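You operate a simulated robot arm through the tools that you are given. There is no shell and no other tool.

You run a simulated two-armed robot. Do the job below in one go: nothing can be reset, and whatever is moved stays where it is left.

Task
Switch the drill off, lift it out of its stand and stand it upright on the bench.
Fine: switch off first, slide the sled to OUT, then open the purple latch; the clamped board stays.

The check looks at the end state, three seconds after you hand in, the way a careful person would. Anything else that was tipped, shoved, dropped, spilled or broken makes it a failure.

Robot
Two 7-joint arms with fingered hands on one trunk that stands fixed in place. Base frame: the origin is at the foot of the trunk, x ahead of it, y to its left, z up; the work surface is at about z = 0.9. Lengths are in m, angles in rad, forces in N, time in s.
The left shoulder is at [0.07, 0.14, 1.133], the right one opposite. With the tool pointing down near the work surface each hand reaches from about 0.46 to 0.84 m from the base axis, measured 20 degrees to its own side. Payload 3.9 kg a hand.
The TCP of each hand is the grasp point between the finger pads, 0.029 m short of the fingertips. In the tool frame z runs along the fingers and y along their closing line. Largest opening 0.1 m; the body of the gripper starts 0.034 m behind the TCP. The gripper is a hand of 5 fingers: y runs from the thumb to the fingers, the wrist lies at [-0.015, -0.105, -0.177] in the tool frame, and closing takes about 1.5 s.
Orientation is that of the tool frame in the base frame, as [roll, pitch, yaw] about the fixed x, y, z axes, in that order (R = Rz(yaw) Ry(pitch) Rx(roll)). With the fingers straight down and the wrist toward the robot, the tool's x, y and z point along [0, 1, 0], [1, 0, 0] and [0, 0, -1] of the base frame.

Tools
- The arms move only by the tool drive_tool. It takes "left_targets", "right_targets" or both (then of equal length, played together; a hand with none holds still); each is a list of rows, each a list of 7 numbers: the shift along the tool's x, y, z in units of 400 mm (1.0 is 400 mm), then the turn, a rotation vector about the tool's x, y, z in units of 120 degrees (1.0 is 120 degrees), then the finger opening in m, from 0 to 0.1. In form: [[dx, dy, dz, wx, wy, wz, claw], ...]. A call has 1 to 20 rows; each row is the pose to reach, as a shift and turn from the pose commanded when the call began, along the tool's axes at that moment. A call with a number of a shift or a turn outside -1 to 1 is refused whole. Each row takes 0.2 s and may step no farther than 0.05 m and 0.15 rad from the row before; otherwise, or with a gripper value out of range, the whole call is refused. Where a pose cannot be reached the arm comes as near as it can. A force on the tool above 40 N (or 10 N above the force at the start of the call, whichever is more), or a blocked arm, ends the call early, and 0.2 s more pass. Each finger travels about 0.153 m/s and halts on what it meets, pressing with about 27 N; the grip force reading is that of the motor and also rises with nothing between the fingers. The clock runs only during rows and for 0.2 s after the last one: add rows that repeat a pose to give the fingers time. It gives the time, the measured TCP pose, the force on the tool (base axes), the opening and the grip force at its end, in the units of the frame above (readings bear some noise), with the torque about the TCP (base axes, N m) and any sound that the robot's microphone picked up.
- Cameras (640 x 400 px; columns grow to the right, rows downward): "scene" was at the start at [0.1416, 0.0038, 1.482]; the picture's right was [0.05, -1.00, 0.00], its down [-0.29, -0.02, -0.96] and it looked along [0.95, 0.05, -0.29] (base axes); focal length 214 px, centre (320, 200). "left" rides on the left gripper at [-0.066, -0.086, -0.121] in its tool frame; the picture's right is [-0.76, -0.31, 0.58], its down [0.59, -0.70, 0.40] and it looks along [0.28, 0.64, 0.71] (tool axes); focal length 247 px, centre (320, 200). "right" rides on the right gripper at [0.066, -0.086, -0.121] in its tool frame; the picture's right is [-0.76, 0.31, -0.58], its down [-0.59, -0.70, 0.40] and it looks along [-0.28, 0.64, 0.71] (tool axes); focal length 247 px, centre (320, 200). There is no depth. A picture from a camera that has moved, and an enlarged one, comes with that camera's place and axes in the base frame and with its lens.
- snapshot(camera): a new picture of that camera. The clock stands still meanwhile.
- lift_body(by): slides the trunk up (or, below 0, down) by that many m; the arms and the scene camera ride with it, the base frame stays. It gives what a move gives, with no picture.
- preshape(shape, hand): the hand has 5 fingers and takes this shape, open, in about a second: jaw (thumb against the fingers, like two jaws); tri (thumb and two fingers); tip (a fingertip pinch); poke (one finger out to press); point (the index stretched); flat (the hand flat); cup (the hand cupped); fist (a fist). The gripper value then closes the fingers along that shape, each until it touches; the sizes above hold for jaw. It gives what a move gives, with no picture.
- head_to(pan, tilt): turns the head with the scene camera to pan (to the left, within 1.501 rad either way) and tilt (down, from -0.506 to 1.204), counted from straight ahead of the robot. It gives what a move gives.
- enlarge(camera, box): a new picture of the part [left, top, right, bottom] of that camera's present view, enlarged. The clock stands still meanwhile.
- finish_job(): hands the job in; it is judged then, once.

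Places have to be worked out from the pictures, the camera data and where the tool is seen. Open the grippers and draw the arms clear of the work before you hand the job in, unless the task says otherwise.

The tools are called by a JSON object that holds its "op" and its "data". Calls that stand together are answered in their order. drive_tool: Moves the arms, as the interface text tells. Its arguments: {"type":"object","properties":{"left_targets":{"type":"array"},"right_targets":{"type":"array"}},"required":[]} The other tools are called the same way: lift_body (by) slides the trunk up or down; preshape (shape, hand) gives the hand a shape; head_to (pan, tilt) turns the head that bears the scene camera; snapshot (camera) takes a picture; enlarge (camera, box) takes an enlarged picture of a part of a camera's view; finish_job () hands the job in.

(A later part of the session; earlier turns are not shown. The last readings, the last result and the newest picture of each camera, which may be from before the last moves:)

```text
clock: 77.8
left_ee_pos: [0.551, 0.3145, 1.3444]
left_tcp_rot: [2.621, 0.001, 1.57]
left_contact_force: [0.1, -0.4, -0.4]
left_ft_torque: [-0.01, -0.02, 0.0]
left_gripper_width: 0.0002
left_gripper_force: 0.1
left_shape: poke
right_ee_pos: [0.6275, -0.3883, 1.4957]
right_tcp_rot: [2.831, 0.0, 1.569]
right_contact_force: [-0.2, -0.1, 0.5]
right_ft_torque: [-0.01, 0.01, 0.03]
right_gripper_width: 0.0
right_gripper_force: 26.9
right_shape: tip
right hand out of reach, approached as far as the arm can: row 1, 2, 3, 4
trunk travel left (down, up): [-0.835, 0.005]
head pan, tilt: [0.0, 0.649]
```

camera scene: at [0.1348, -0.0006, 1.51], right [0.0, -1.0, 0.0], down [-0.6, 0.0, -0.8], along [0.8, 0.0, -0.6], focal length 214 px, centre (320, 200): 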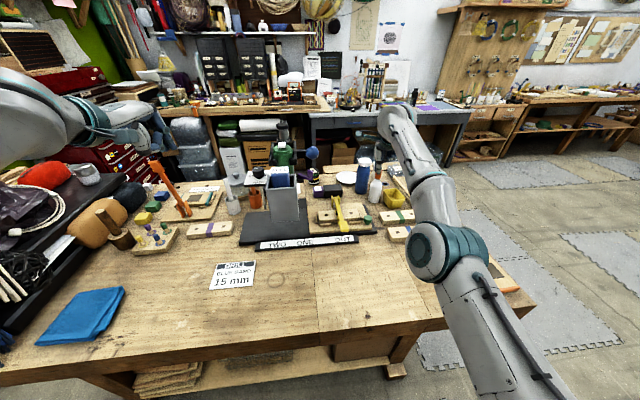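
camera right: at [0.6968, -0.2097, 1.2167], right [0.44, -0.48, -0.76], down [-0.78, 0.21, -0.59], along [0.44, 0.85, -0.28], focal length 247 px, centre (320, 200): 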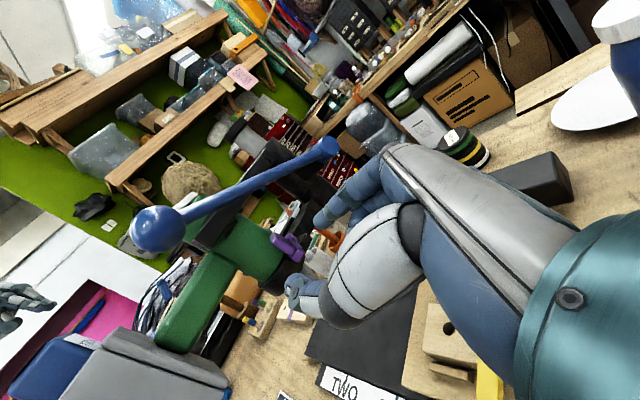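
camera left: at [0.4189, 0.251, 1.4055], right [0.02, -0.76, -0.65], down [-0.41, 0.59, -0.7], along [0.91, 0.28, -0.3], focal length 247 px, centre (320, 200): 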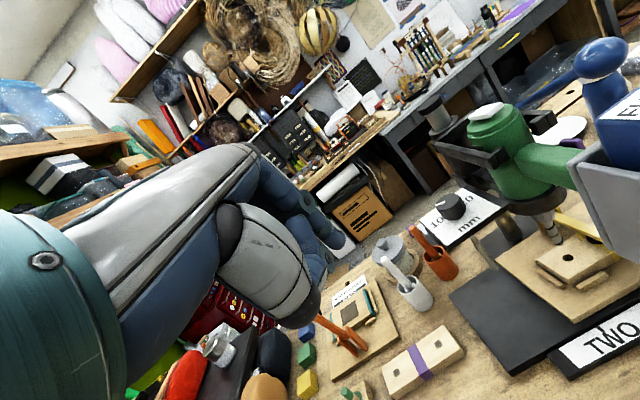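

Very close but still locked. Let me look at the right arm's joints to understand the bend direction.

{"op": "head_to", "data": {"pan": -0.7, "tilt": 0.0}}

{"op": "snapshot", "data": {"camera": "scene"}}

{"op": "head_to", "data": {"pan": 0.7, "tilt": 0.2}}

{"op": "snapshot", "data": {"camera": "scene"}}

```text
clock: 78.9
left_ee_pos: [0.5502, 0.3165, 1.3434]
left_tcp_rot: [2.619, 0.001, 1.571]
left_contact_force: [-0.4, 0.4, -0.9]
left_ft_torque: [-0.02, 0.0, 0.05]
left_gripper_width: 0.0
left_gripper_force: 0.0
left_shape: poke
right_ee_pos: [0.6266, -0.3868, 1.4961]
right_tcp_rot: [2.831, -0.001, 1.572]
right_contact_force: [0.5, 0.3, -0.4]
right_ft_torque: [0.0, 0.01, 0.0]
right_gripper_width: 0.0003
right_gripper_force: 26.5
right_shape: tip
trunk travel left (down, up): [-0.835, 0.005]
head pan, tilt: [-0.7, 0.0]
```

```text
taken
camera scene: at [0.1174, -0.0592, 1.5694], right [-0.64, -0.77, 0.0], down [0.0, 0.0, -1.0], along [0.77, -0.64, 0.0], focal length 214 px, centre (320, 200)
```

scene: 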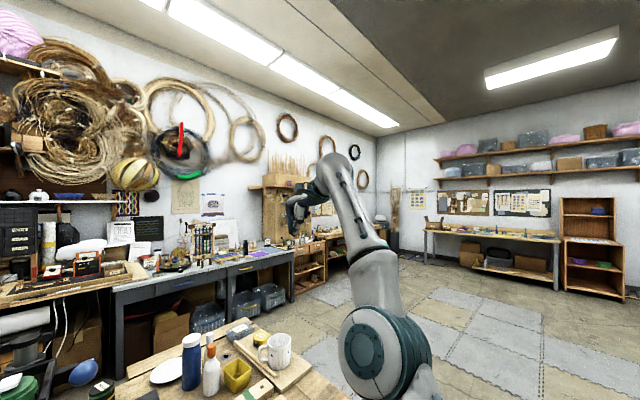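

```text
clock: 80.4
left_ee_pos: [0.5505, 0.3159, 1.3427]
left_tcp_rot: [2.62, 0.001, 1.569]
left_contact_force: [0.1, 0.6, 0.4]
left_ft_torque: [0.02, 0.0, 0.01]
left_gripper_width: 0.0
left_gripper_force: 0.0
left_shape: poke
right_ee_pos: [0.6281, -0.3874, 1.4962]
right_tcp_rot: [2.83, 0.0, 1.57]
right_contact_force: [0.1, 0.6, -0.2]
right_ft_torque: [0.01, 0.05, -0.02]
right_gripper_width: 0.0001
right_gripper_force: 27.0
right_shape: tip
trunk travel left (down, up): [-0.835, 0.005]
head pan, tilt: [0.7, 0.201]
```

```text
taken
camera scene: at [0.1197, 0.0585, 1.5511], right [0.64, -0.77, 0.0], down [-0.15, -0.13, -0.98], along [0.75, 0.63, -0.2], focal length 214 px, centre (320, 200)
```

scene: 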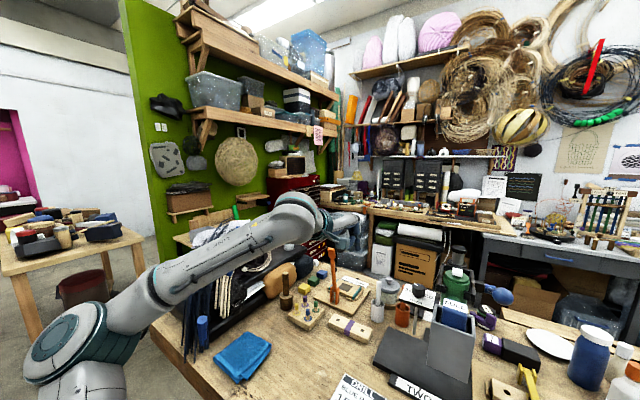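

I'll send the right hand toward its original start pose (well inside reach, hand down), which also gets it out of the way.

{"op": "drive_tool", "data": {"right_targets": [[0.053, -0.06, -0.034, 0.017, 0, 0, 0], [0.106, -0.119, -0.068, 0.033, 0, 0, 0], [0.159, -0.179, -0.102, 0.05, 0, 0, 0], [0.212, -0.239, -0.136, 0.067, 0, 0, 0], [0.265, -0.298, -0.17, 0.083, 0, 0, 0], [0.318, -0.358, -0.204, 0.1, 0, 0, 0], [0.371, -0.418, -0.238, 0.117, 0, 0, 0], [0.424, -0.477, -0.272, 0.133, 0, 0, 0], [0.4775, -0.537, -0.306, 0.15, 0, 0, 0], [0.4775, -0.537, -0.306, 0.15, 0, 0, 0]]}}

```text
clock: 82.6
left_ee_pos: [0.5515, 0.3159, 1.342]
left_tcp_rot: [2.619, -0.002, 1.572]
left_contact_force: [0.4, -0.1, -0.5]
left_ft_torque: [0.01, -0.01, -0.02]
left_gripper_width: 0.0002
left_gripper_force: 0.0
left_shape: poke
right_ee_pos: [0.4308, -0.1982, 1.5879]
right_tcp_rot: [-3.139, 0.001, 1.57]
right_contact_force: [-0.5, -0.4, 0.0]
right_ft_torque: [-0.01, 0.02, 0.02]
right_gripper_width: 0.0
right_gripper_force: 26.6
right_shape: tip
right hand out of reach, approached as far as the arm can: row 1, 2, 3, 4, 5, 6, 7, 8, 9, 10
trunk travel left (down, up): [-0.835, 0.005]
head pan, tilt: [0.7, 0.201]
```

Try straight down from here (mostly radial for this posture, like the left-arm success).

{"op": "drive_tool", "data": {"right_targets": [[0, 0, 0.0375, 0, 0, 0, 0], [0, 0, 0.075, 0, 0, 0, 0], [0, 0, 0.1125, 0, 0, 0, 0], [0, 0, 0.15, 0, 0, 0, 0], [0, 0, 0.2, 0, 0, 0, 0], [0, 0, 0.25, 0, 0, 0, 0]]}}

```text
clock: 84.0
left_ee_pos: [0.5522, 0.315, 1.3423]
left_tcp_rot: [2.621, -0.001, 1.572]
left_contact_force: [0.7, -0.2, -0.4]
left_ft_torque: [-0.01, 0.0, 0.02]
left_gripper_width: 0.0
left_gripper_force: 0.0
left_shape: poke
right_ee_pos: [0.4769, -0.1998, 1.5643]
right_tcp_rot: [-3.14, -0.001, 1.572]
right_contact_force: [0.5, -0.7, 0.3]
right_ft_torque: [0.0, 0.04, 0.02]
right_gripper_width: 0.0
right_gripper_force: 27.2
right_shape: tip
right hand out of reach, approached as far as the arm can: row 1, 2, 3, 4, 5, 6
trunk travel left (down, up): [-0.835, 0.005]
head pan, tilt: [0.7, 0.201]
```

The left arm released when targets crept inward only 1–2 mm per row while swinging down. I'll do that deliberately: follow the arc downward with tiny inward increments.

{"op": "drive_tool", "data": {"right_targets": [[0, 0.027, 0.0168, 0, 0, 0, 0], [0, 0.0545, 0.0345, 0, 0, 0, 0], [0, 0.0815, 0.053, 0, 0, 0, 0], [0, 0.1083, 0.072, 0, 0, 0, 0], [0, 0.1343, 0.0918, 0, 0, 0, 0], [0, 0.1595, 0.1123, 0, 0, 0, 0], [0, 0.1843, 0.1338, 0, 0, 0, 0], [0, 0.2083, 0.1555, 0, 0, 0, 0], [0, 0.2318, 0.1783, 0, 0, 0, 0], [0, 0.2545, 0.2015, 0, 0, 0, 0], [0, 0.2765, 0.2255, 0, 0, 0, 0], [0, 0.2978, 0.25, 0, 0, 0, 0], [0, 0.3183, 0.275, 0, 0, 0, 0], [0, 0.3385, 0.3, 0, 0, 0, 0], [0, 0.357, 0.3268, 0, 0, 0, 0]]}}

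```text
clock: 87.2
left_ee_pos: [0.5506, 0.3172, 1.3437]
left_tcp_rot: [2.619, 0.0, 1.571]
left_contact_force: [0.4, 0.5, 0.7]
left_ft_torque: [0.02, -0.02, -0.03]
left_gripper_width: 0.0
left_gripper_force: 0.1
left_shape: poke
right_ee_pos: [0.6313, -0.1985, 1.4459]
right_tcp_rot: [-3.138, 0.002, 1.571]
right_contact_force: [0.1, 0.2, -0.2]
right_ft_torque: [0.03, 0.0, 0.02]
right_gripper_width: 0.0
right_gripper_force: 27.2
right_shape: tip
right hand out of reach, approached as far as the arm can: row 7, 8, 9, 10, 11, 12, 13, 14, 15
trunk travel left (down, up): [-0.835, 0.005]
head pan, tilt: [0.7, 0.201]
```

Solver tolerance is ~5 mm but the elbow won't bend from this side. I'll first push the target slightly outside reach (to take the elbow exactly straight), then swing forward-down with the 18° tilt as in the left-arm release.

{"op": "drive_tool", "data": {"right_targets": [[0, 0.03, -0.03, 0, 0, 0, 0], [0, 0.06, -0.06, 0, 0, 0, 0], [0, 0.08, -0.08, 0, 0, 0, 0], [0, 0.08, -0.08, 0, 0, 0, 0]]}}

{"op": "drive_tool", "data": {"right_targets": [[0, 0.05, -0.022, -0.05, 0, 0, 0], [0, 0.1, -0.043, -0.1, 0, 0, 0], [0, 0.145, -0.064, -0.15, 0, 0, 0], [0, 0.145, -0.064, -0.15, 0, 0, 0]]}}

{"op": "drive_tool", "data": {"right_targets": [[0, -0.012, 0.036, 0, 0, 0, 0], [0, -0.023, 0.071, 0, 0, 0, 0], [0, -0.035, 0.107, 0, 0, 0, 0], [0, -0.046, 0.143, 0, 0, 0, 0]]}}

```text
clock: 88.2
left_ee_pos: [0.5486, 0.3155, 1.3426]
left_tcp_rot: [2.62, 0.0, 1.571]
left_contact_force: [0.0, -0.1, -0.4]
left_ft_torque: [-0.03, 0.02, 0.0]
left_gripper_width: 0.0
left_gripper_force: 0.1
left_shape: poke
right_ee_pos: [0.6319, -0.1999, 1.4473]
right_tcp_rot: [-3.141, -0.001, 1.567]
right_contact_force: [0.2, -0.1, 0.2]
right_ft_torque: [-0.02, 0.01, 0.01]
right_gripper_width: 0.0
right_gripper_force: 27.4
right_shape: tip
right hand out of reach, approached as far as the arm can: row 1, 2, 3, 4
trunk travel left (down, up): [-0.835, 0.005]
head pan, tilt: [0.7, 0.201]
```

```text
clock: 89.2
left_ee_pos: [0.55, 0.3154, 1.3446]
left_tcp_rot: [2.622, 0.0, 1.571]
left_contact_force: [0.2, -0.1, -0.7]
left_ft_torque: [0.02, -0.01, 0.01]
left_gripper_width: 0.0
left_gripper_force: 0.1
left_shape: poke
right_ee_pos: [0.6927, -0.1991, 1.4741]
right_tcp_rot: [2.83, 0.002, 1.569]
right_contact_force: [0.5, 0.2, -0.5]
right_ft_torque: [0.0, 0.01, 0.03]
right_gripper_width: 0.0001
right_gripper_force: 27.1
right_shape: tip
trunk travel left (down, up): [-0.835, 0.005]
head pan, tilt: [0.7, 0.201]
```

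```text
clock: 90.2
left_ee_pos: [0.5513, 0.3175, 1.3431]
left_tcp_rot: [2.619, 0.001, 1.57]
left_contact_force: [0.3, 0.0, -0.4]
left_ft_torque: [-0.02, -0.01, 0.02]
left_gripper_width: 0.0
left_gripper_force: 0.1
left_shape: poke
right_ee_pos: [0.7205, -0.2009, 1.44]
right_tcp_rot: [2.829, 0.001, 1.57]
right_contact_force: [-0.1, -0.4, 0.6]
right_ft_torque: [0.02, 0.03, -0.03]
right_gripper_width: 0.0001
right_gripper_force: 26.8
right_shape: tip
right hand out of reach, approached as far as the arm can: row 1, 2, 3, 4
trunk travel left (down, up): [-0.835, 0.005]
head pan, tilt: [0.7, 0.201]
```

Next idea: hold a constant target well inside for many rows, so a slow solver can build up the bend.

{"op": "drive_tool", "data": {"right_targets": [[0.0125, -0.104, 0.037, 0, 0, 0, 0], [0.0125, -0.104, 0.037, 0, 0, 0, 0], [0.0125, -0.104, 0.037, 0, 0, 0, 0], [0.0125, -0.104, 0.037, 0, 0, 0, 0], [0.0125, -0.104, 0.037, 0, 0, 0, 0], [0.0125, -0.104, 0.037, 0, 0, 0, 0], [0.0125, -0.104, 0.037, 0, 0, 0, 0], [0.0125, -0.104, 0.037, 0, 0, 0, 0], [0.0125, -0.104, 0.037, 0, 0, 0, 0], [0.0125, -0.104, 0.037, 0, 0, 0, 0], [0.0125, -0.104, 0.037, 0, 0, 0, 0], [0.0125, -0.104, 0.037, 0, 0, 0, 0], [0.0125, -0.104, 0.037, 0, 0, 0, 0], [0.0125, -0.104, 0.037, 0, 0, 0, 0], [0.0125, -0.104, 0.037, 0, 0, 0, 0], [0.0125, -0.104, 0.037, 0, 0, 0, 0]]}}

```text
clock: 93.6
left_ee_pos: [0.5503, 0.3169, 1.3447]
left_tcp_rot: [2.618, -0.001, 1.572]
left_contact_force: [0.8, 0.9, 0.3]
left_ft_torque: [-0.02, 0.02, -0.01]
left_gripper_width: 0.0
left_gripper_force: 0.1
left_shape: poke
right_ee_pos: [0.7199, -0.1922, 1.4403]
right_tcp_rot: [2.829, 0.001, 1.57]
right_contact_force: [0.3, 0.0, -0.2]
right_ft_torque: [-0.01, 0.01, -0.01]
right_gripper_width: 0.0
right_gripper_force: 26.5
right_shape: tip
right hand out of reach, approached as far as the arm can: row 1, 2, 3, 4, 5, 6, 7, 8, 9, 10, 11, 12, 13, 14, 15, 16
trunk travel left (down, up): [-0.835, 0.005]
head pan, tilt: [0.7, 0.201]
```

I suspect the real block is the wrist at its bend limit (forearm up, fingers down ≈ 97° bend). I'll turn the hand fingers-forward so the wrist is relaxed, with the target well inside.

{"op": "drive_tool", "data": {"right_targets": [[-0.01, 0.001, -0.039, -0.0625, 0, 0, 0], [-0.02, 0.002, -0.078, -0.125, 0, 0, 0], [-0.03, 0.003, -0.116, -0.1875, 0, 0, 0], [-0.041, 0.0045, -0.155, -0.25, 0, 0, 0], [-0.052, 0.0056, -0.194, -0.3125, 0, 0, 0], [-0.062, 0.0068, -0.233, -0.375, 0, 0, 0], [-0.072, 0.0079, -0.271, -0.4375, 0, 0, 0], [-0.0825, 0.009, -0.31, -0.5, 0, 0, 0], [-0.0825, 0.009, -0.31, -0.5, 0, 0, 0]]}}

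```text
clock: 95.8
left_ee_pos: [0.5499, 0.3209, 1.3423]
left_tcp_rot: [2.619, 0.002, 1.572]
left_contact_force: [-0.2, 0.4, 0.5]
left_ft_torque: [-0.01, -0.02, -0.02]
left_gripper_width: 0.0
left_gripper_force: 0.1
left_shape: poke
right_ee_pos: [0.6071, -0.2684, 1.7612]
right_tcp_rot: [1.385, -0.059, 1.487]
right_contact_force: [1.6, 0.5, -1.2]
right_ft_torque: [0.06, -0.07, -0.08]
right_gripper_width: 0.0002
right_gripper_force: 26.6
right_shape: tip
right hand out of reach, approached as far as the arm can: row 1, 2, 3, 4, 5, 6, 7, 8
trunk travel left (down, up): [-0.835, 0.005]
head pan, tilt: [0.7, 0.201]
stopped in row 9 (right hand): the arm was blocked; the commanded pose is now the measured one
```

The arm has changed configuration (it unlocked) and stopped mid-swing at z = 1.76. I'll look at it before moving further.

{"op": "head_to", "data": {"pan": -0.7, "tilt": 0.0}}

{"op": "snapshot", "data": {"camera": "scene"}}

{"op": "drive_tool", "data": {"right_targets": [[0, 0, 0, 0, 0, 0, 0], [0, 0, 0, 0, 0, 0, 0]]}}

```text
clock: 97.4
left_ee_pos: [0.5494, 0.3155, 1.3441]
left_tcp_rot: [2.618, -0.002, 1.57]
left_contact_force: [1.1, 0.4, 0.1]
left_ft_torque: [-0.03, 0.03, 0.0]
left_gripper_width: 0.0
left_gripper_force: 0.0
left_shape: poke
right_ee_pos: [0.6064, -0.2771, 1.7588]
right_tcp_rot: [1.389, -0.063, 1.485]
right_contact_force: [0.1, 0.9, 0.0]
right_ft_torque: [0.0, -0.01, -0.03]
right_gripper_width: 0.0002
right_gripper_force: 26.8
right_shape: tip
trunk travel left (down, up): [-0.835, 0.005]
head pan, tilt: [-0.7, 0.0]
```

```text
taken
camera scene: at [0.1162, -0.0599, 1.5696], right [-0.64, -0.77, 0.0], down [0.0, 0.0, -1.0], along [0.77, -0.64, 0.0], focal length 214 px, centre (320, 200)
```

scene: 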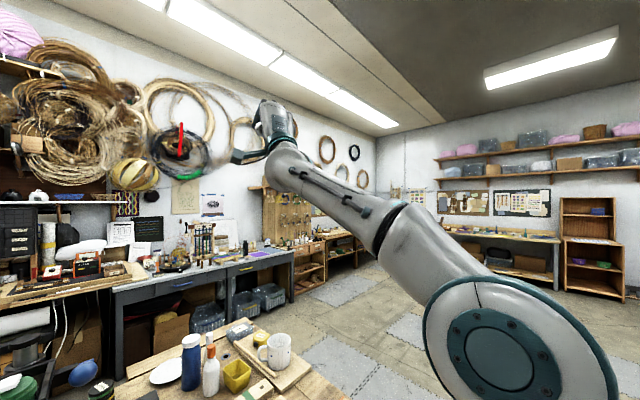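

```text
clock: 98.0
left_ee_pos: [0.5505, 0.3155, 1.3433]
left_tcp_rot: [2.62, -0.002, 1.57]
left_contact_force: [0.7, 0.4, -0.2]
left_ft_torque: [0.01, -0.01, 0.02]
left_gripper_width: 0.0
left_gripper_force: 0.1
left_shape: poke
right_ee_pos: [0.6064, -0.2771, 1.7589]
right_tcp_rot: [1.388, -0.063, 1.483]
right_contact_force: [-0.1, -0.2, 0.3]
right_ft_torque: [-0.01, -0.01, 0.01]
right_gripper_width: 0.0
right_gripper_force: 27.2
right_shape: tip
trunk travel left (down, up): [-0.835, 0.005]
head pan, tilt: [-0.7, 0.0]
```

Unlocked and steady. I'll bring it down in the free space to the right in two moves, with the hand relaxing from forward to forward-down.

{"op": "drive_tool", "data": {"right_targets": [[-0.01, -0.094, -0.014, 0.035, 0, 0, 0], [-0.021, -0.188, -0.028, 0.07, 0, 0, 0], [-0.032, -0.283, -0.043, 0.105, 0, 0, 0], [-0.042, -0.377, -0.057, 0.14, 0, 0, 0], [-0.053, -0.471, -0.071, 0.175, 0, 0, 0], [-0.063, -0.565, -0.085, 0.21, 0, 0, 0], [-0.063, -0.565, -0.085, 0.21, 0, 0, 0]]}}

{"op": "snapshot", "data": {"camera": "scene"}}

```text
clock: 99.6
left_ee_pos: [0.5507, 0.3161, 1.3433]
left_tcp_rot: [2.62, -0.001, 1.571]
left_contact_force: [-0.2, -0.1, 0.7]
left_ft_torque: [-0.02, -0.01, 0.0]
left_gripper_width: 0.0001
left_gripper_force: 0.0
left_shape: poke
right_ee_pos: [0.6161, -0.2878, 1.5287]
right_tcp_rot: [1.829, -0.062, 1.482]
right_contact_force: [0.7, -0.3, -0.2]
right_ft_torque: [0.03, -0.01, -0.04]
right_gripper_width: 0.0001
right_gripper_force: 27.2
right_shape: tip
trunk travel left (down, up): [-0.835, 0.005]
head pan, tilt: [-0.7, 0.0]
```

```text
taken
camera scene: at [0.1171, -0.0593, 1.5695], right [-0.64, -0.76, 0.0], down [0.0, 0.0, -1.0], along [0.76, -0.64, 0.0], focal length 214 px, centre (320, 200)
```

scene: 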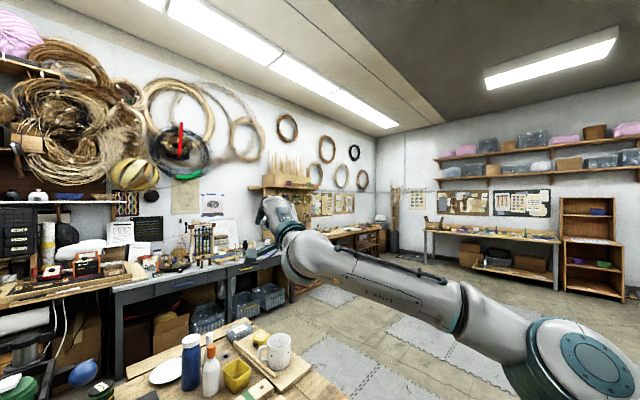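

{"op": "drive_tool", "data": {"right_targets": [[-0.007, -0.0875, 0.017, 0.036, 0, 0, 0], [-0.013, -0.175, 0.035, 0.071, 0, 0, 0], [-0.02, -0.2625, 0.052, 0.107, 0, 0, 0], [-0.027, -0.35, 0.069, 0.143, 0, 0, 0], [-0.034, -0.4375, 0.086, 0.179, 0, 0, 0], [-0.04, -0.525, 0.104, 0.214, 0, 0, 0], [-0.047, -0.6126, 0.121, 0.25, 0, 0, 0], [-0.047, -0.6126, 0.121, 0.25, 0, 0, 0]]}}

{"op": "head_to", "data": {"pan": -0.2, "tilt": 0.6}}

{"op": "snapshot", "data": {"camera": "scene"}}

```text
clock: 101.4
left_ee_pos: [0.5502, 0.3162, 1.3432]
left_tcp_rot: [2.62, 0.0, 1.57]
left_contact_force: [0.2, -0.1, -0.4]
left_ft_torque: [-0.03, 0.01, 0.01]
left_gripper_width: 0.0002
left_gripper_force: 0.0
left_shape: poke
right_ee_pos: [0.5971, -0.2913, 1.2803]
right_tcp_rot: [2.352, -0.062, 1.483]
right_contact_force: [0.7, -0.4, -0.2]
right_ft_torque: [0.03, -0.01, 0.02]
right_gripper_width: 0.0
right_gripper_force: 26.6
right_shape: tip
trunk travel left (down, up): [-0.835, 0.005]
head pan, tilt: [-0.7, 0.0]
```

```text
clock: 102.4
left_ee_pos: [0.5505, 0.3148, 1.343]
left_tcp_rot: [2.62, -0.001, 1.57]
left_contact_force: [-0.6, -0.5, 0.5]
left_ft_torque: [-0.01, 0.0, 0.02]
left_gripper_width: 0.0001
left_gripper_force: 0.0
left_shape: poke
right_ee_pos: [0.598, -0.2905, 1.2818]
right_tcp_rot: [2.353, -0.064, 1.486]
right_contact_force: [-0.4, 0.2, -0.4]
right_ft_torque: [0.01, -0.02, 0.01]
right_gripper_width: 0.0
right_gripper_force: 26.8
right_shape: tip
trunk travel left (down, up): [-0.835, 0.005]
head pan, tilt: [-0.201, 0.6]
```

```text
taken
camera scene: at [0.135, -0.0192, 1.5144], right [-0.2, -0.98, 0.0], down [-0.55, 0.11, -0.83], along [0.81, -0.17, -0.56], focal length 214 px, centre (320, 200)
```

scene: 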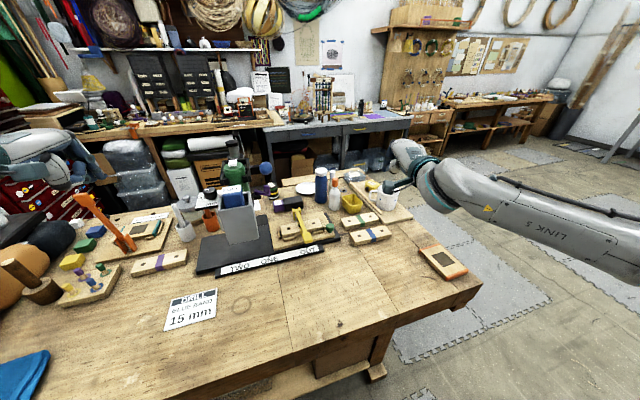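

Good, comfortable elbow again. Now return the hand to square fingers-down, then fingers-left, near the earlier approach point.

{"op": "drive_tool", "data": {"right_targets": [[0.005, -0.029, 0.006, 0.063, 0, 0, 0], [0.011, -0.058, 0.012, 0.125, 0, 0, 0], [0.016, -0.087, 0.018, 0.188, 0, 0, 0], [0.021, -0.116, 0.024, 0.25, 0, 0, 0], [0.027, -0.145, 0.03, 0.313, 0, 0, 0], [0.032, -0.1745, 0.0355, 0.376, 0, 0, 0], [0.032, -0.1745, 0.0355, 0.376, 0, 0, 0]]}}

```text
clock: 104.0
left_ee_pos: [0.5506, 0.315, 1.3437]
left_tcp_rot: [2.619, -0.001, 1.568]
left_contact_force: [-0.5, -0.1, -0.1]
left_ft_torque: [0.04, -0.02, -0.01]
left_gripper_width: 0.0
left_gripper_force: 0.0
left_shape: poke
right_ee_pos: [0.5624, -0.2703, 1.2217]
right_tcp_rot: [3.139, -0.061, 1.482]
right_contact_force: [-0.5, 0.0, -0.2]
right_ft_torque: [-0.02, -0.01, 0.04]
right_gripper_width: 0.0
right_gripper_force: 27.2
right_shape: tip
trunk travel left (down, up): [-0.835, 0.005]
head pan, tilt: [-0.201, 0.6]
```

{"op": "drive_tool", "data": {"right_targets": [[0.061, 0.026, 0.035, 0, 0, -0.014, 0], [0.122, 0.053, 0.07, 0, 0, -0.028, 0], [0.1825, 0.079, 0.105, 0, 0, -0.0425, 0]]}}

{"op": "drive_tool", "data": {"right_targets": [[0.0125, 0.0125, 0.002, 0, 0.06, 0, 0], [0.025, 0.025, 0.004, 0, 0.12, 0, 0], [0.0375, 0.0375, 0.006, 0, 0.18, 0, 0], [0.05, 0.05, 0.008, 0, 0.24, 0, 0], [0.0625, 0.0625, 0.01, 0, 0.3, 0, 0], [0.075, 0.075, 0.012, 0, 0.36, 0, 0], [0.0875, 0.0875, 0.014, 0, 0.42, 0, 0], [0.1, 0.1, 0.017, 0, 0.48, 0, 0], [0.1125, 0.1125, 0.019, 0, 0.54, 0, 0], [0.125, 0.125, 0.021, 0, 0.6, 0, 0], [0.1375, 0.1375, 0.023, 0, 0.66, 0, 0], [0.15, 0.15, 0.025, 0, 0.721, 0, 0]]}}

{"op": "snapshot", "data": {"camera": "right"}}

{"op": "head_to", "data": {"pan": 0.0, "tilt": 0.6}}

{"op": "snapshot", "data": {"camera": "scene"}}

```text
clock: 104.8
left_ee_pos: [0.5515, 0.3173, 1.3432]
left_tcp_rot: [2.62, 0.0, 1.571]
left_contact_force: [0.7, -0.7, -0.1]
left_ft_torque: [-0.03, -0.01, -0.03]
left_gripper_width: 0.0003
left_gripper_force: 0.1
left_shape: poke
right_ee_pos: [0.601, -0.1967, 1.1801]
right_tcp_rot: [3.133, -0.064, 1.573]
right_contact_force: [-0.3, 0.2, -0.5]
right_ft_torque: [-0.03, 0.01, 0.05]
right_gripper_width: 0.0003
right_gripper_force: 26.9
right_shape: tip
trunk travel left (down, up): [-0.835, 0.005]
head pan, tilt: [-0.201, 0.6]
```

```text
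clock: 107.4
left_ee_pos: [0.5514, 0.3152, 1.3431]
left_tcp_rot: [2.62, -0.001, 1.571]
left_contact_force: [-0.3, 0.5, 0.4]
left_ft_torque: [0.04, 0.0, 0.01]
left_gripper_width: 0.0
left_gripper_force: 0.1
left_shape: poke
right_ee_pos: [0.6605, -0.1383, 1.1779]
right_tcp_rot: [1.101, -1.563, -2.673]
right_contact_force: [0.8, 0.0, 0.5]
right_ft_torque: [0.03, 0.01, 0.02]
right_gripper_width: 0.0001
right_gripper_force: 26.7
right_shape: tip
trunk travel left (down, up): [-0.835, 0.005]
head pan, tilt: [-0.201, 0.6]
```

```text
taken
camera right: at [0.5733, -0.2592, 1.2422], right [0.31, -0.57, -0.76], down [-0.7, 0.4, -0.59], along [0.64, 0.71, -0.28], focal length 247 px, centre (320, 200)
```

right: 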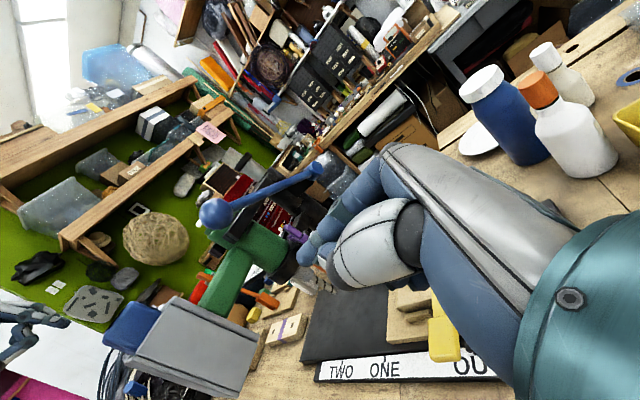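

```text
clock: 108.1
left_ee_pos: [0.5498, 0.3158, 1.3443]
left_tcp_rot: [2.62, -0.002, 1.57]
left_contact_force: [0.0, 0.3, -0.1]
left_ft_torque: [0.01, 0.0, -0.03]
left_gripper_width: 0.0
left_gripper_force: 0.0
left_shape: poke
right_ee_pos: [0.66, -0.1384, 1.1789]
right_tcp_rot: [1.629, -1.562, 3.085]
right_contact_force: [-0.8, 0.6, -0.3]
right_ft_torque: [0.02, 0.05, 0.01]
right_gripper_width: 0.0001
right_gripper_force: 27.0
right_shape: tip
trunk travel left (down, up): [-0.835, 0.005]
head pan, tilt: [0.0, 0.6]
```

```text
taken
camera scene: at [0.1366, -0.0015, 1.5143], right [0.0, -1.0, 0.0], down [-0.56, 0.0, -0.83], along [0.83, 0.0, -0.56], focal length 214 px, centre (320, 200)
```

scene: 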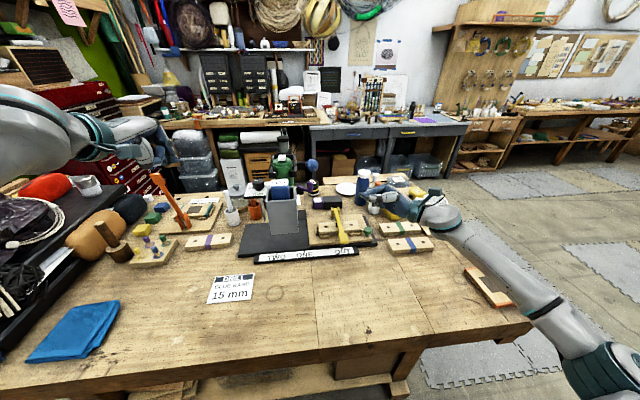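

Now advance with the closed fingertips to a point in front of the tab (x ≈ 0.697, tips at y ≈ 0.04).

{"op": "drive_tool", "data": {"right_targets": [[-0.02, 0.0925, 0.05, 0, 0, 0, 0], [-0.05, 0.0925, 0.13, 0, 0, 0, 0], [-0.05, 0.0925, 0.21, 0, 0, 0, 0], [-0.05, 0.0925, 0.29, 0, 0, 0, 0], [-0.05, 0.0925, 0.37, 0, 0, 0, 0], [-0.05, 0.0925, 0.37, 0, 0, 0, 0]]}}

{"op": "enlarge", "data": {"camera": "right", "box": [220, 160, 380, 320]}}

{"op": "enlarge", "data": {"camera": "scene", "box": [270, 140, 370, 210]}}

```text
clock: 109.5
left_ee_pos: [0.5504, 0.3152, 1.3428]
left_tcp_rot: [2.619, -0.001, 1.569]
left_contact_force: [-0.6, -0.7, -0.6]
left_ft_torque: [-0.02, 0.01, 0.02]
left_gripper_width: 0.0
left_gripper_force: 0.0
left_shape: poke
right_ee_pos: [0.6959, 0.0108, 1.1601]
right_tcp_rot: [1.332, -1.562, -2.902]
right_contact_force: [-0.2, 0.3, 0.6]
right_ft_torque: [-0.01, 0.02, -0.02]
right_gripper_width: 0.0
right_gripper_force: 26.8
right_shape: tip
trunk travel left (down, up): [-0.835, 0.005]
head pan, tilt: [0.0, 0.6]
```

```text
2.50 times, centred on (300, 240) of right
camera zoom: at [0.6092, -0.1096, 1.2234], right [0.31, -0.58, -0.76], down [-0.7, 0.4, -0.59], along [0.64, 0.71, -0.28], focal length 617 px, centre (370, 100)
```

zoom: 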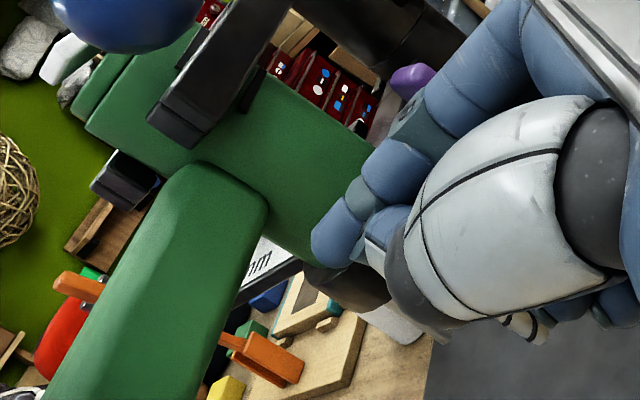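

```text
5.71 times, centred on (320, 175) of scene
camera zoom: at [0.1369, -0.0022, 1.5143], right [0.0, -1.0, 0.0], down [-0.56, 0.0, -0.83], along [0.83, 0.0, -0.56], focal length 1226 px, centre (320, 343)
```

zoom: 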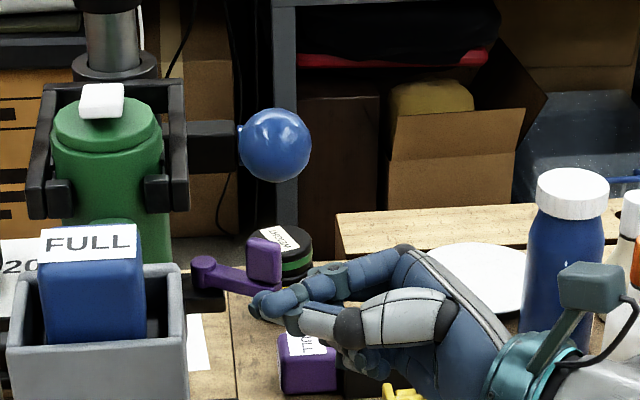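

Fingertips are level with the tab and just in front of it. Push rearward (+x) in 1 cm steps.

{"op": "drive_tool", "data": {"right_targets": [[0, 0.025, 0, 0, 0, 0, 0], [0, 0.05, 0, 0, 0, 0, 0], [0, 0.075, 0, 0, 0, 0, 0], [0, 0.1, 0, 0, 0, 0, 0], [0, 0.125, 0, 0, 0, 0, 0]]}}

{"op": "enlarge", "data": {"camera": "scene", "box": [270, 140, 370, 210]}}

```text
clock: 110.7
left_ee_pos: [0.55, 0.3161, 1.3434]
left_tcp_rot: [2.618, -0.002, 1.568]
left_contact_force: [-0.4, 0.1, -0.3]
left_ft_torque: [0.0, -0.02, -0.01]
left_gripper_width: 0.0002
left_gripper_force: 0.0
left_shape: poke
right_ee_pos: [0.7467, 0.0108, 1.1593]
right_tcp_rot: [1.383, -1.562, -2.952]
right_contact_force: [-2.7, -1.4, 0.0]
right_ft_torque: [0.01, 0.0, 0.08]
right_gripper_width: 0.0
right_gripper_force: 27.4
right_shape: tip
trunk travel left (down, up): [-0.835, 0.005]
head pan, tilt: [0.0, 0.6]
```

```text
5.71 times, centred on (320, 175) of scene
camera zoom: at [0.1357, -0.0017, 1.5144], right [0.0, -1.0, 0.0], down [-0.56, 0.0, -0.83], along [0.83, 0.0, -0.56], focal length 1226 px, centre (320, 343)
```

zoom: 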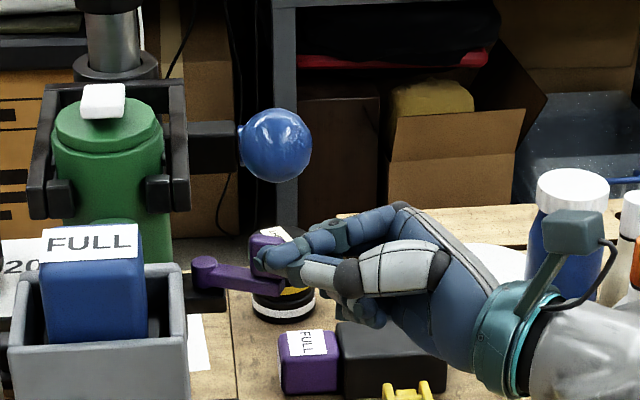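

The tab is moving with 3 N. Continue another 3.5 cm.

{"op": "drive_tool", "data": {"right_targets": [[0, 0.025, 0, 0, 0, 0, 0], [0, 0.05, 0, 0, 0, 0, 0], [0, 0.0725, 0, 0, 0, 0, 0], [0, 0.0875, 0, 0, 0, 0, 0]]}}

{"op": "enlarge", "data": {"camera": "scene", "box": [270, 140, 370, 210]}}

```text
clock: 111.7
left_ee_pos: [0.5464, 0.3128, 1.346]
left_tcp_rot: [2.616, -0.003, 1.57]
left_contact_force: [-0.1, 0.5, -0.6]
left_ft_torque: [0.01, 0.0, 0.01]
left_gripper_width: 0.0001
left_gripper_force: 0.0
left_shape: poke
right_ee_pos: [0.7703, 0.0091, 1.1627]
right_tcp_rot: [1.502, -1.563, -3.073]
right_contact_force: [-20.7, -8.5, -7.0]
right_ft_torque: [-0.18, 0.13, 0.38]
right_gripper_width: 0.0001
right_gripper_force: 27.0
right_shape: tip
right hand out of reach, approached as far as the arm can: row 4
trunk travel left (down, up): [-0.835, 0.005]
head pan, tilt: [0.0, 0.6]
```

```text
5.71 times, centred on (320, 175) of scene
camera zoom: at [0.132, -0.0047, 1.5147], right [0.0, -1.0, 0.0], down [-0.56, 0.0, -0.83], along [0.83, 0.0, -0.56], focal length 1226 px, centre (320, 343)
```

zoom: 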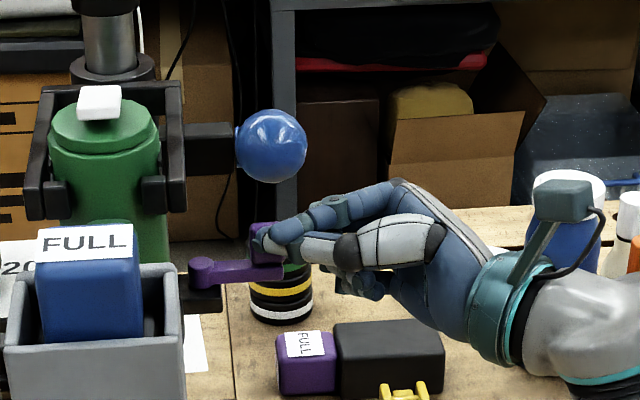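

20 N of resistance with the lever pointing straight out: it is at its open stop. I'll back off toward the robot first, then to the right.

{"op": "drive_tool", "data": {"right_targets": [[0, -0.03, 0, 0, 0, 0, 0], [0, -0.08, 0, 0, 0, 0, 0], [0, -0.13, -0.02, 0, 0, 0, 0], [0, -0.18, -0.08, 0, 0, 0, 0], [0, -0.2, -0.18, 0, 0, 0, 0], [0, -0.22, -0.28, 0, 0, 0, 0]]}}

{"op": "snapshot", "data": {"camera": "right"}}

{"op": "enlarge", "data": {"camera": "scene", "box": [280, 150, 340, 190]}}

```text
clock: 113.1
left_ee_pos: [0.5501, 0.3135, 1.3435]
left_tcp_rot: [2.619, -0.001, 1.568]
left_contact_force: [-0.1, 0.1, 0.1]
left_ft_torque: [0.02, -0.03, 0.02]
left_gripper_width: 0.0001
left_gripper_force: 0.1
left_shape: poke
right_ee_pos: [0.6872, -0.1015, 1.1603]
right_tcp_rot: [1.048, -1.561, -2.62]
right_contact_force: [0.2, 0.4, 0.2]
right_ft_torque: [0.01, 0.0, -0.01]
right_gripper_width: 0.0
right_gripper_force: 27.0
right_shape: tip
trunk travel left (down, up): [-0.835, 0.005]
head pan, tilt: [0.0, 0.6]
```

```text
taken
camera right: at [0.6003, -0.2228, 1.2248], right [0.31, -0.57, -0.76], down [-0.7, 0.4, -0.59], along [0.64, 0.71, -0.28], focal length 247 px, centre (320, 200)
```

right: 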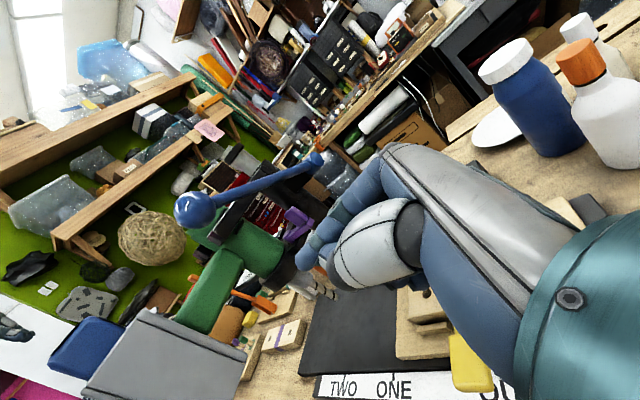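

```text
10.00 times, centred on (310, 170) of scene
camera zoom: at [0.1365, -0.0029, 1.5143], right [0.0, -1.0, 0.0], down [-0.56, 0.0, -0.83], along [0.83, 0.0, -0.56], focal length 2145 px, centre (420, 500)
```

zoom: 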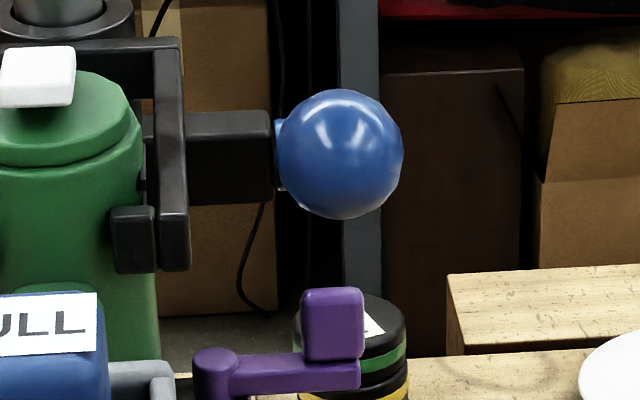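

The latch is fully swung out. Now plan the grip on the drill's handle; I'll look at the handle from the left camera and scene camera.

{"op": "enlarge", "data": {"camera": "left", "box": [430, 60, 640, 260]}}

{"op": "enlarge", "data": {"camera": "right", "box": [130, 180, 330, 320]}}

{"op": "enlarge", "data": {"camera": "scene", "box": [255, 145, 325, 245]}}

```text
2.00 times, centred on (535, 160) of left
camera zoom: at [0.4172, 0.2494, 1.4062], right [0.02, -0.76, -0.65], down [-0.41, 0.59, -0.69], along [0.91, 0.28, -0.3], focal length 494 px, centre (-110, 280)
```

zoom: 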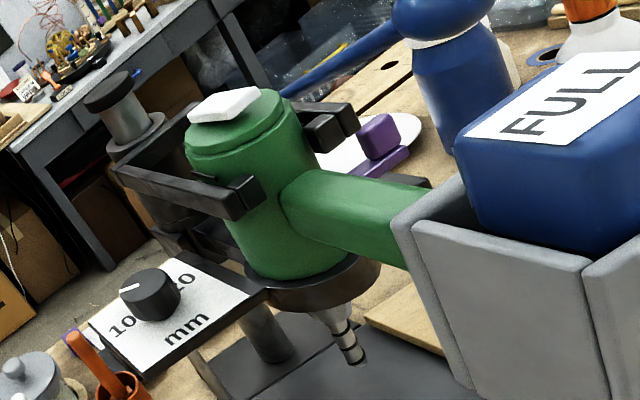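

```text
2.86 times, centred on (230, 250) of right
camera zoom: at [0.6003, -0.2228, 1.2248], right [0.31, -0.57, -0.76], down [-0.7, 0.4, -0.59], along [0.64, 0.71, -0.28], focal length 706 px, centre (577, 57)
```

zoom: 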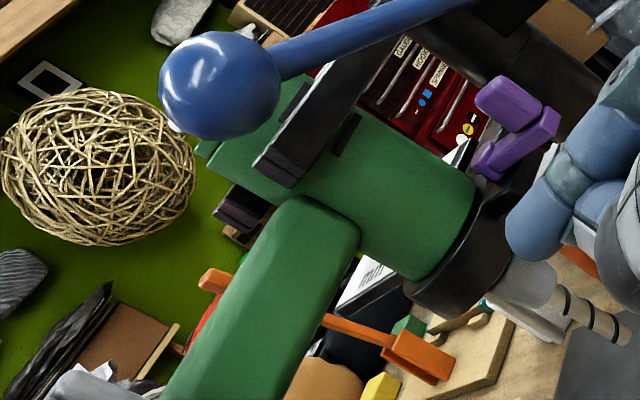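

```text
4.00 times, centred on (290, 195) of scene
camera zoom: at [0.1365, -0.0029, 1.5143], right [0.0, -1.0, 0.0], down [-0.56, 0.0, -0.83], along [0.83, 0.0, -0.56], focal length 858 px, centre (440, 220)
```

zoom: 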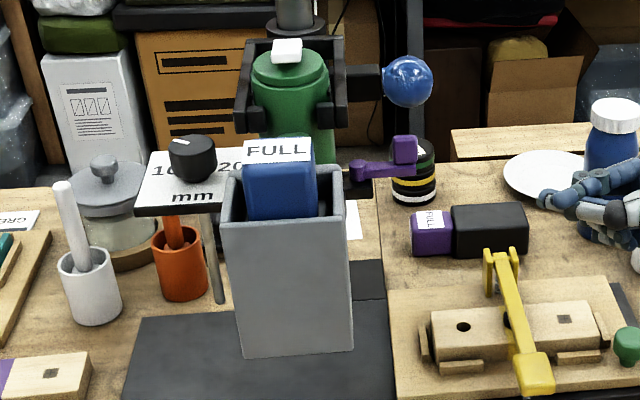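

The handle is a horizontal grip about 35 mm wide, top at z≈1.204, bottom ≈1.161, free between x≈0.60 (grey well) and x≈0.71 (body). Plan: left hand in jaw shape, closing across the handle (along y), fingers down and tilted ~20° forward, lift ≥0.15, pull back, then pitch the hand to fingers-forward so the drill stands on its foot. First I'll square the left hand and set jaw.

{"op": "drive_tool", "data": {"left_targets": [[-0.0225, -0.0685, 0.006, 0.0625, 0, 0, 0], [-0.045, -0.137, 0.012, 0.125, 0, 0, 0], [-0.0675, -0.2055, 0.018, 0.1875, 0, 0, 0], [-0.09, -0.274, 0.024, 0.25, 0, 0, 0], [-0.09, -0.274, 0.024, 0.25, 0, 0, 0]]}}

{"op": "preshape", "data": {"hand": "left", "shape": "jaw"}}

```text
clock: 114.3
left_ee_pos: [0.4607, 0.2806, 1.2819]
left_tcp_rot: [-3.137, -0.002, 1.568]
left_contact_force: [-0.4, 0.4, -1.0]
left_ft_torque: [0.03, 0.01, 0.02]
left_gripper_width: 0.0
left_gripper_force: 0.0
left_shape: poke
right_ee_pos: [0.6879, -0.1, 1.1613]
right_tcp_rot: [1.399, -1.562, -2.968]
right_contact_force: [-0.4, 0.2, 0.3]
right_ft_torque: [0.01, 0.01, 0.01]
right_gripper_width: 0.0001
right_gripper_force: 27.2
right_shape: tip
trunk travel left (down, up): [-0.835, 0.005]
head pan, tilt: [0.0, 0.6]
```

```text
clock: 115.2
left_ee_pos: [0.4597, 0.2803, 1.2815]
left_tcp_rot: [-3.141, -0.001, 1.568]
left_contact_force: [-0.2, -0.7, 0.0]
left_ft_torque: [-0.02, 0.0, -0.02]
left_gripper_width: 0.0999
left_gripper_force: 0.1
left_shape: jaw
right_ee_pos: [0.6883, -0.1021, 1.1602]
right_tcp_rot: [1.416, -1.562, -2.986]
right_contact_force: [0.2, -0.2, -0.9]
right_ft_torque: [0.01, 0.0, 0.04]
right_gripper_width: 0.0001
right_gripper_force: 26.9
right_shape: tip
trunk travel left (down, up): [-0.835, 0.005]
head pan, tilt: [0.0, 0.6]
```

Now yaw the left hand 84° so the closing line lies across the handle (wrist to the left).

{"op": "drive_tool", "data": {"left_targets": [[0, 0, 0, 0, 0, 0.07, 0.1], [0, 0, 0, 0, 0, 0.14, 0.1], [0, 0, 0, 0, 0, 0.21, 0.1], [0, 0, 0, 0, 0, 0.28, 0.1], [0, 0, 0, 0, 0, 0.35, 0.1], [0, 0, 0, 0, 0, 0.42, 0.1], [0, 0, 0, 0, 0, 0.49, 0.1], [0, 0, 0, 0, 0, 0.56, 0.1], [0, 0, 0, 0, 0, 0.63, 0.1], [0, 0, 0, 0, 0, 0.7, 0.1], [0, 0, 0, 0, 0, 0.7, 0.1]]}}

{"op": "snapshot", "data": {"camera": "left"}}

{"op": "snapshot", "data": {"camera": "scene"}}

```text
clock: 117.6
left_ee_pos: [0.4613, 0.2802, 1.281]
left_tcp_rot: [3.14, 0.0, 0.103]
left_contact_force: [-0.3, -0.3, 0.1]
left_ft_torque: [-0.03, 0.0, -0.02]
left_gripper_width: 0.1
left_gripper_force: 0.1
left_shape: jaw
right_ee_pos: [0.6881, -0.1003, 1.1604]
right_tcp_rot: [1.404, -1.561, -2.973]
right_contact_force: [-0.1, 0.5, 0.0]
right_ft_torque: [0.03, 0.02, 0.02]
right_gripper_width: 0.0
right_gripper_force: 27.1
right_shape: tip
trunk travel left (down, up): [-0.835, 0.005]
head pan, tilt: [0.0, 0.6]
```

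```text
taken
camera left: at [0.3881, 0.3595, 1.402], right [-0.78, 0.23, -0.58], down [0.51, 0.76, -0.4], along [0.35, -0.61, -0.71], focal length 247 px, centre (320, 200)
```

left: 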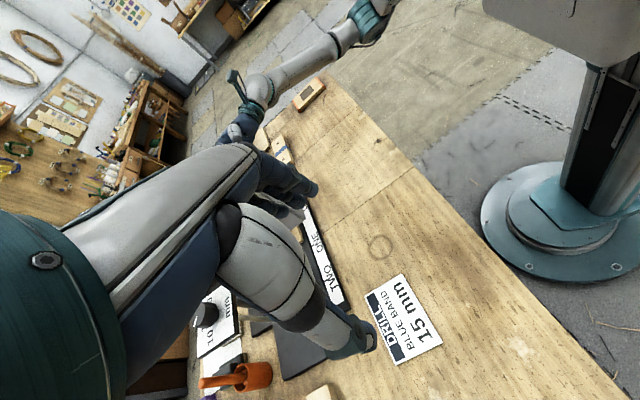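

```text
taken
camera scene: at [0.1364, -0.0011, 1.5143], right [0.0, -1.0, 0.0], down [-0.56, 0.0, -0.83], along [0.83, 0.0, -0.56], focal length 214 px, centre (320, 200)
```

scene: 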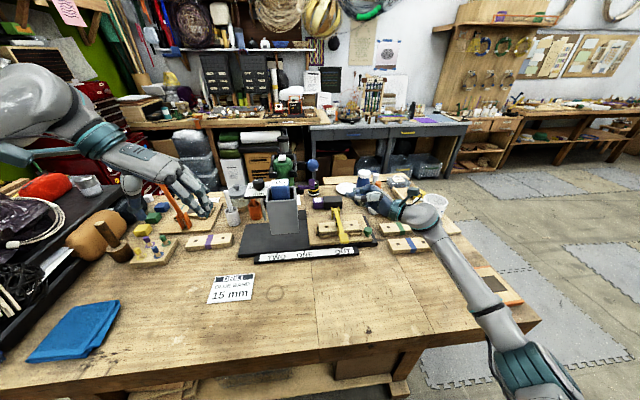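

The rotated pose is fine. I'll dry-run the lifted pose above the handle: rise to z≈1.345, then move over (0.675, 0.107) with the 20° tilt.

{"op": "drive_tool", "data": {"left_targets": [[0.02, 0.02, -0.08, 0, 0.02, 0, 0.09], [0.05, 0.05, -0.16, 0, 0.04, 0, 0.08], [0.12, 0.12, -0.17, 0, 0.06, 0, 0.075], [0.19, 0.19, -0.17, 0, 0.085, 0, 0.075], [0.26, 0.26, -0.17, 0, 0.105, 0, 0.075], [0.33, 0.33, -0.17, 0, 0.125, 0, 0.075], [0.4, 0.4, -0.17, 0, 0.145, 0, 0.075], [0.47, 0.47, -0.17, 0, 0.1667, 0, 0.075], [0.4878, 0.4855, -0.17, 0, 0.1667, 0, 0.075]]}}

{"op": "snapshot", "data": {"camera": "left"}}

{"op": "snapshot", "data": {"camera": "right"}}

{"op": "enlarge", "data": {"camera": "scene", "box": [220, 90, 380, 220]}}

```text
clock: 119.6
left_ee_pos: [0.6661, 0.109, 1.3425]
left_tcp_rot: [-3.141, -0.35, 0.104]
left_contact_force: [0.5, 0.0, -0.4]
left_ft_torque: [-0.01, -0.04, -0.03]
left_gripper_width: 0.0753
left_gripper_force: 0.1
left_shape: jaw
left hand out of reach, approached as far as the arm can: row 8, 9
right_ee_pos: [0.6864, -0.1013, 1.1617]
right_tcp_rot: [1.531, -1.563, -3.098]
right_contact_force: [0.6, 0.5, -0.8]
right_ft_torque: [-0.02, 0.0, 0.01]
right_gripper_width: 0.0002
right_gripper_force: 27.0
right_shape: tip
trunk travel left (down, up): [-0.835, 0.005]
head pan, tilt: [0.0, 0.6]
```

```text
taken
camera left: at [0.557, 0.1842, 1.4331], right [-0.54, 0.25, -0.8], down [0.61, 0.77, -0.17], along [0.57, -0.59, -0.57], focal length 247 px, centre (320, 200)
```

left: 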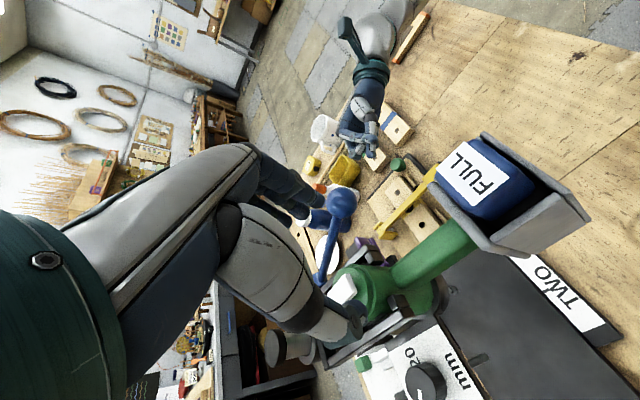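

```text
taken
camera right: at [0.5999, -0.2206, 1.2255], right [0.31, -0.58, -0.75], down [-0.7, 0.4, -0.59], along [0.64, 0.71, -0.28], focal length 247 px, centre (320, 200)
```

right: 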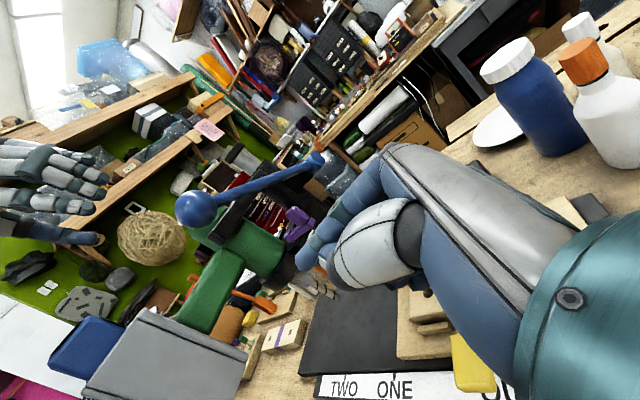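

```text
3.08 times, centred on (300, 155) of scene
camera zoom: at [0.1357, -0.0003, 1.5144], right [0.0, -1.0, 0.0], down [-0.56, 0.0, -0.83], along [0.83, 0.0, -0.56], focal length 660 px, centre (382, 338)
```

zoom: 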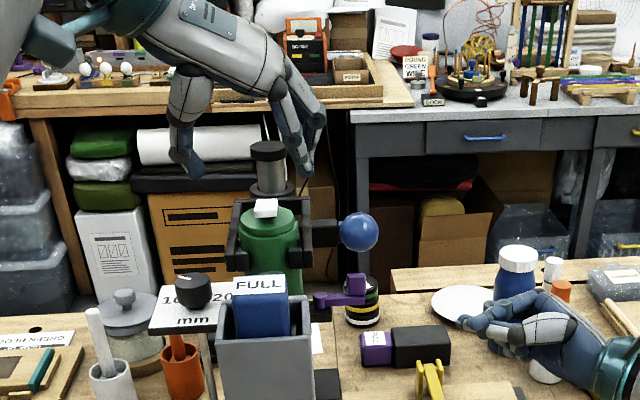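

Just out of reach at that height (stopped at x=0.666). I'll immediately try a small move back and down to see that the arm still follows.

{"op": "drive_tool", "data": {"left_targets": [[-0.03, 0, 0.01, 0, 0, 0, 0.075], [-0.06, 0, 0.02, 0, 0, 0, 0.075], [-0.09, 0, 0.03, 0, 0, 0, 0.075]]}}

```text
clock: 120.4
left_ee_pos: [0.6679, 0.1072, 1.3364]
left_tcp_rot: [-3.141, -0.345, 0.103]
left_contact_force: [-0.3, 0.2, -1.1]
left_ft_torque: [-0.04, -0.01, -0.02]
left_gripper_width: 0.0752
left_gripper_force: 0.0
left_shape: jaw
left hand out of reach, approached as far as the arm can: row 1, 2, 3
right_ee_pos: [0.688, -0.1007, 1.1611]
right_tcp_rot: [1.286, -1.563, -2.855]
right_contact_force: [1.0, -0.3, 0.0]
right_ft_torque: [-0.02, 0.0, 0.01]
right_gripper_width: 0.0
right_gripper_force: 27.1
right_shape: tip
trunk travel left (down, up): [-0.835, 0.005]
head pan, tilt: [0.0, 0.6]
```

Locked at the stretch limit again. My working theory: the elbow sits at its limit and only re-bends after a tangential move with the target slightly *outside* reach. I'll swing left (away from the stand) that way, then test an inward step.

{"op": "drive_tool", "data": {"left_targets": [[0, -0.086, -0.01, 0, 0, 0, 0.075], [0, -0.172, -0.018, 0, 0, 0, 0.075], [0, -0.258, -0.023, 0, 0, 0, 0.075], [0, -0.344, -0.03, 0, 0, 0, 0.075]]}}

{"op": "drive_tool", "data": {"left_targets": [[-0.037, -0.003, 0.004, 0, 0, 0, 0.075], [-0.073, -0.006, 0.009, 0, 0, 0, 0.075], [-0.11, -0.01, 0.013, 0, 0, 0, 0.075]]}}

```text
clock: 121.4
left_ee_pos: [0.6465, 0.2463, 1.3471]
left_tcp_rot: [3.14, -0.348, 0.105]
left_contact_force: [-0.7, 0.6, 0.0]
left_ft_torque: [0.0, 0.0, -0.02]
left_gripper_width: 0.0752
left_gripper_force: 0.1
left_shape: jaw
right_ee_pos: [0.6863, -0.0981, 1.1604]
right_tcp_rot: [1.541, -1.562, -3.109]
right_contact_force: [0.4, 0.7, -0.3]
right_ft_torque: [-0.02, -0.02, 0.0]
right_gripper_width: 0.0
right_gripper_force: 26.9
right_shape: tip
trunk travel left (down, up): [-0.835, 0.005]
head pan, tilt: [0.0, 0.6]
```

```text
clock: 122.2
left_ee_pos: [0.6426, 0.2478, 1.3464]
left_tcp_rot: [-3.138, -0.347, 0.1]
left_contact_force: [0.5, 0.0, -0.4]
left_ft_torque: [0.03, 0.03, -0.01]
left_gripper_width: 0.0754
left_gripper_force: 0.1
left_shape: jaw
left hand out of reach, approached as far as the arm can: row 1, 2, 3
right_ee_pos: [0.6872, -0.1014, 1.161]
right_tcp_rot: [1.089, -1.563, -2.657]
right_contact_force: [-0.4, 0.7, -0.1]
right_ft_torque: [-0.01, 0.03, -0.01]
right_gripper_width: 0.0002
right_gripper_force: 27.4
right_shape: tip
trunk travel left (down, up): [-0.835, 0.005]
head pan, tilt: [0.0, 0.6]
```

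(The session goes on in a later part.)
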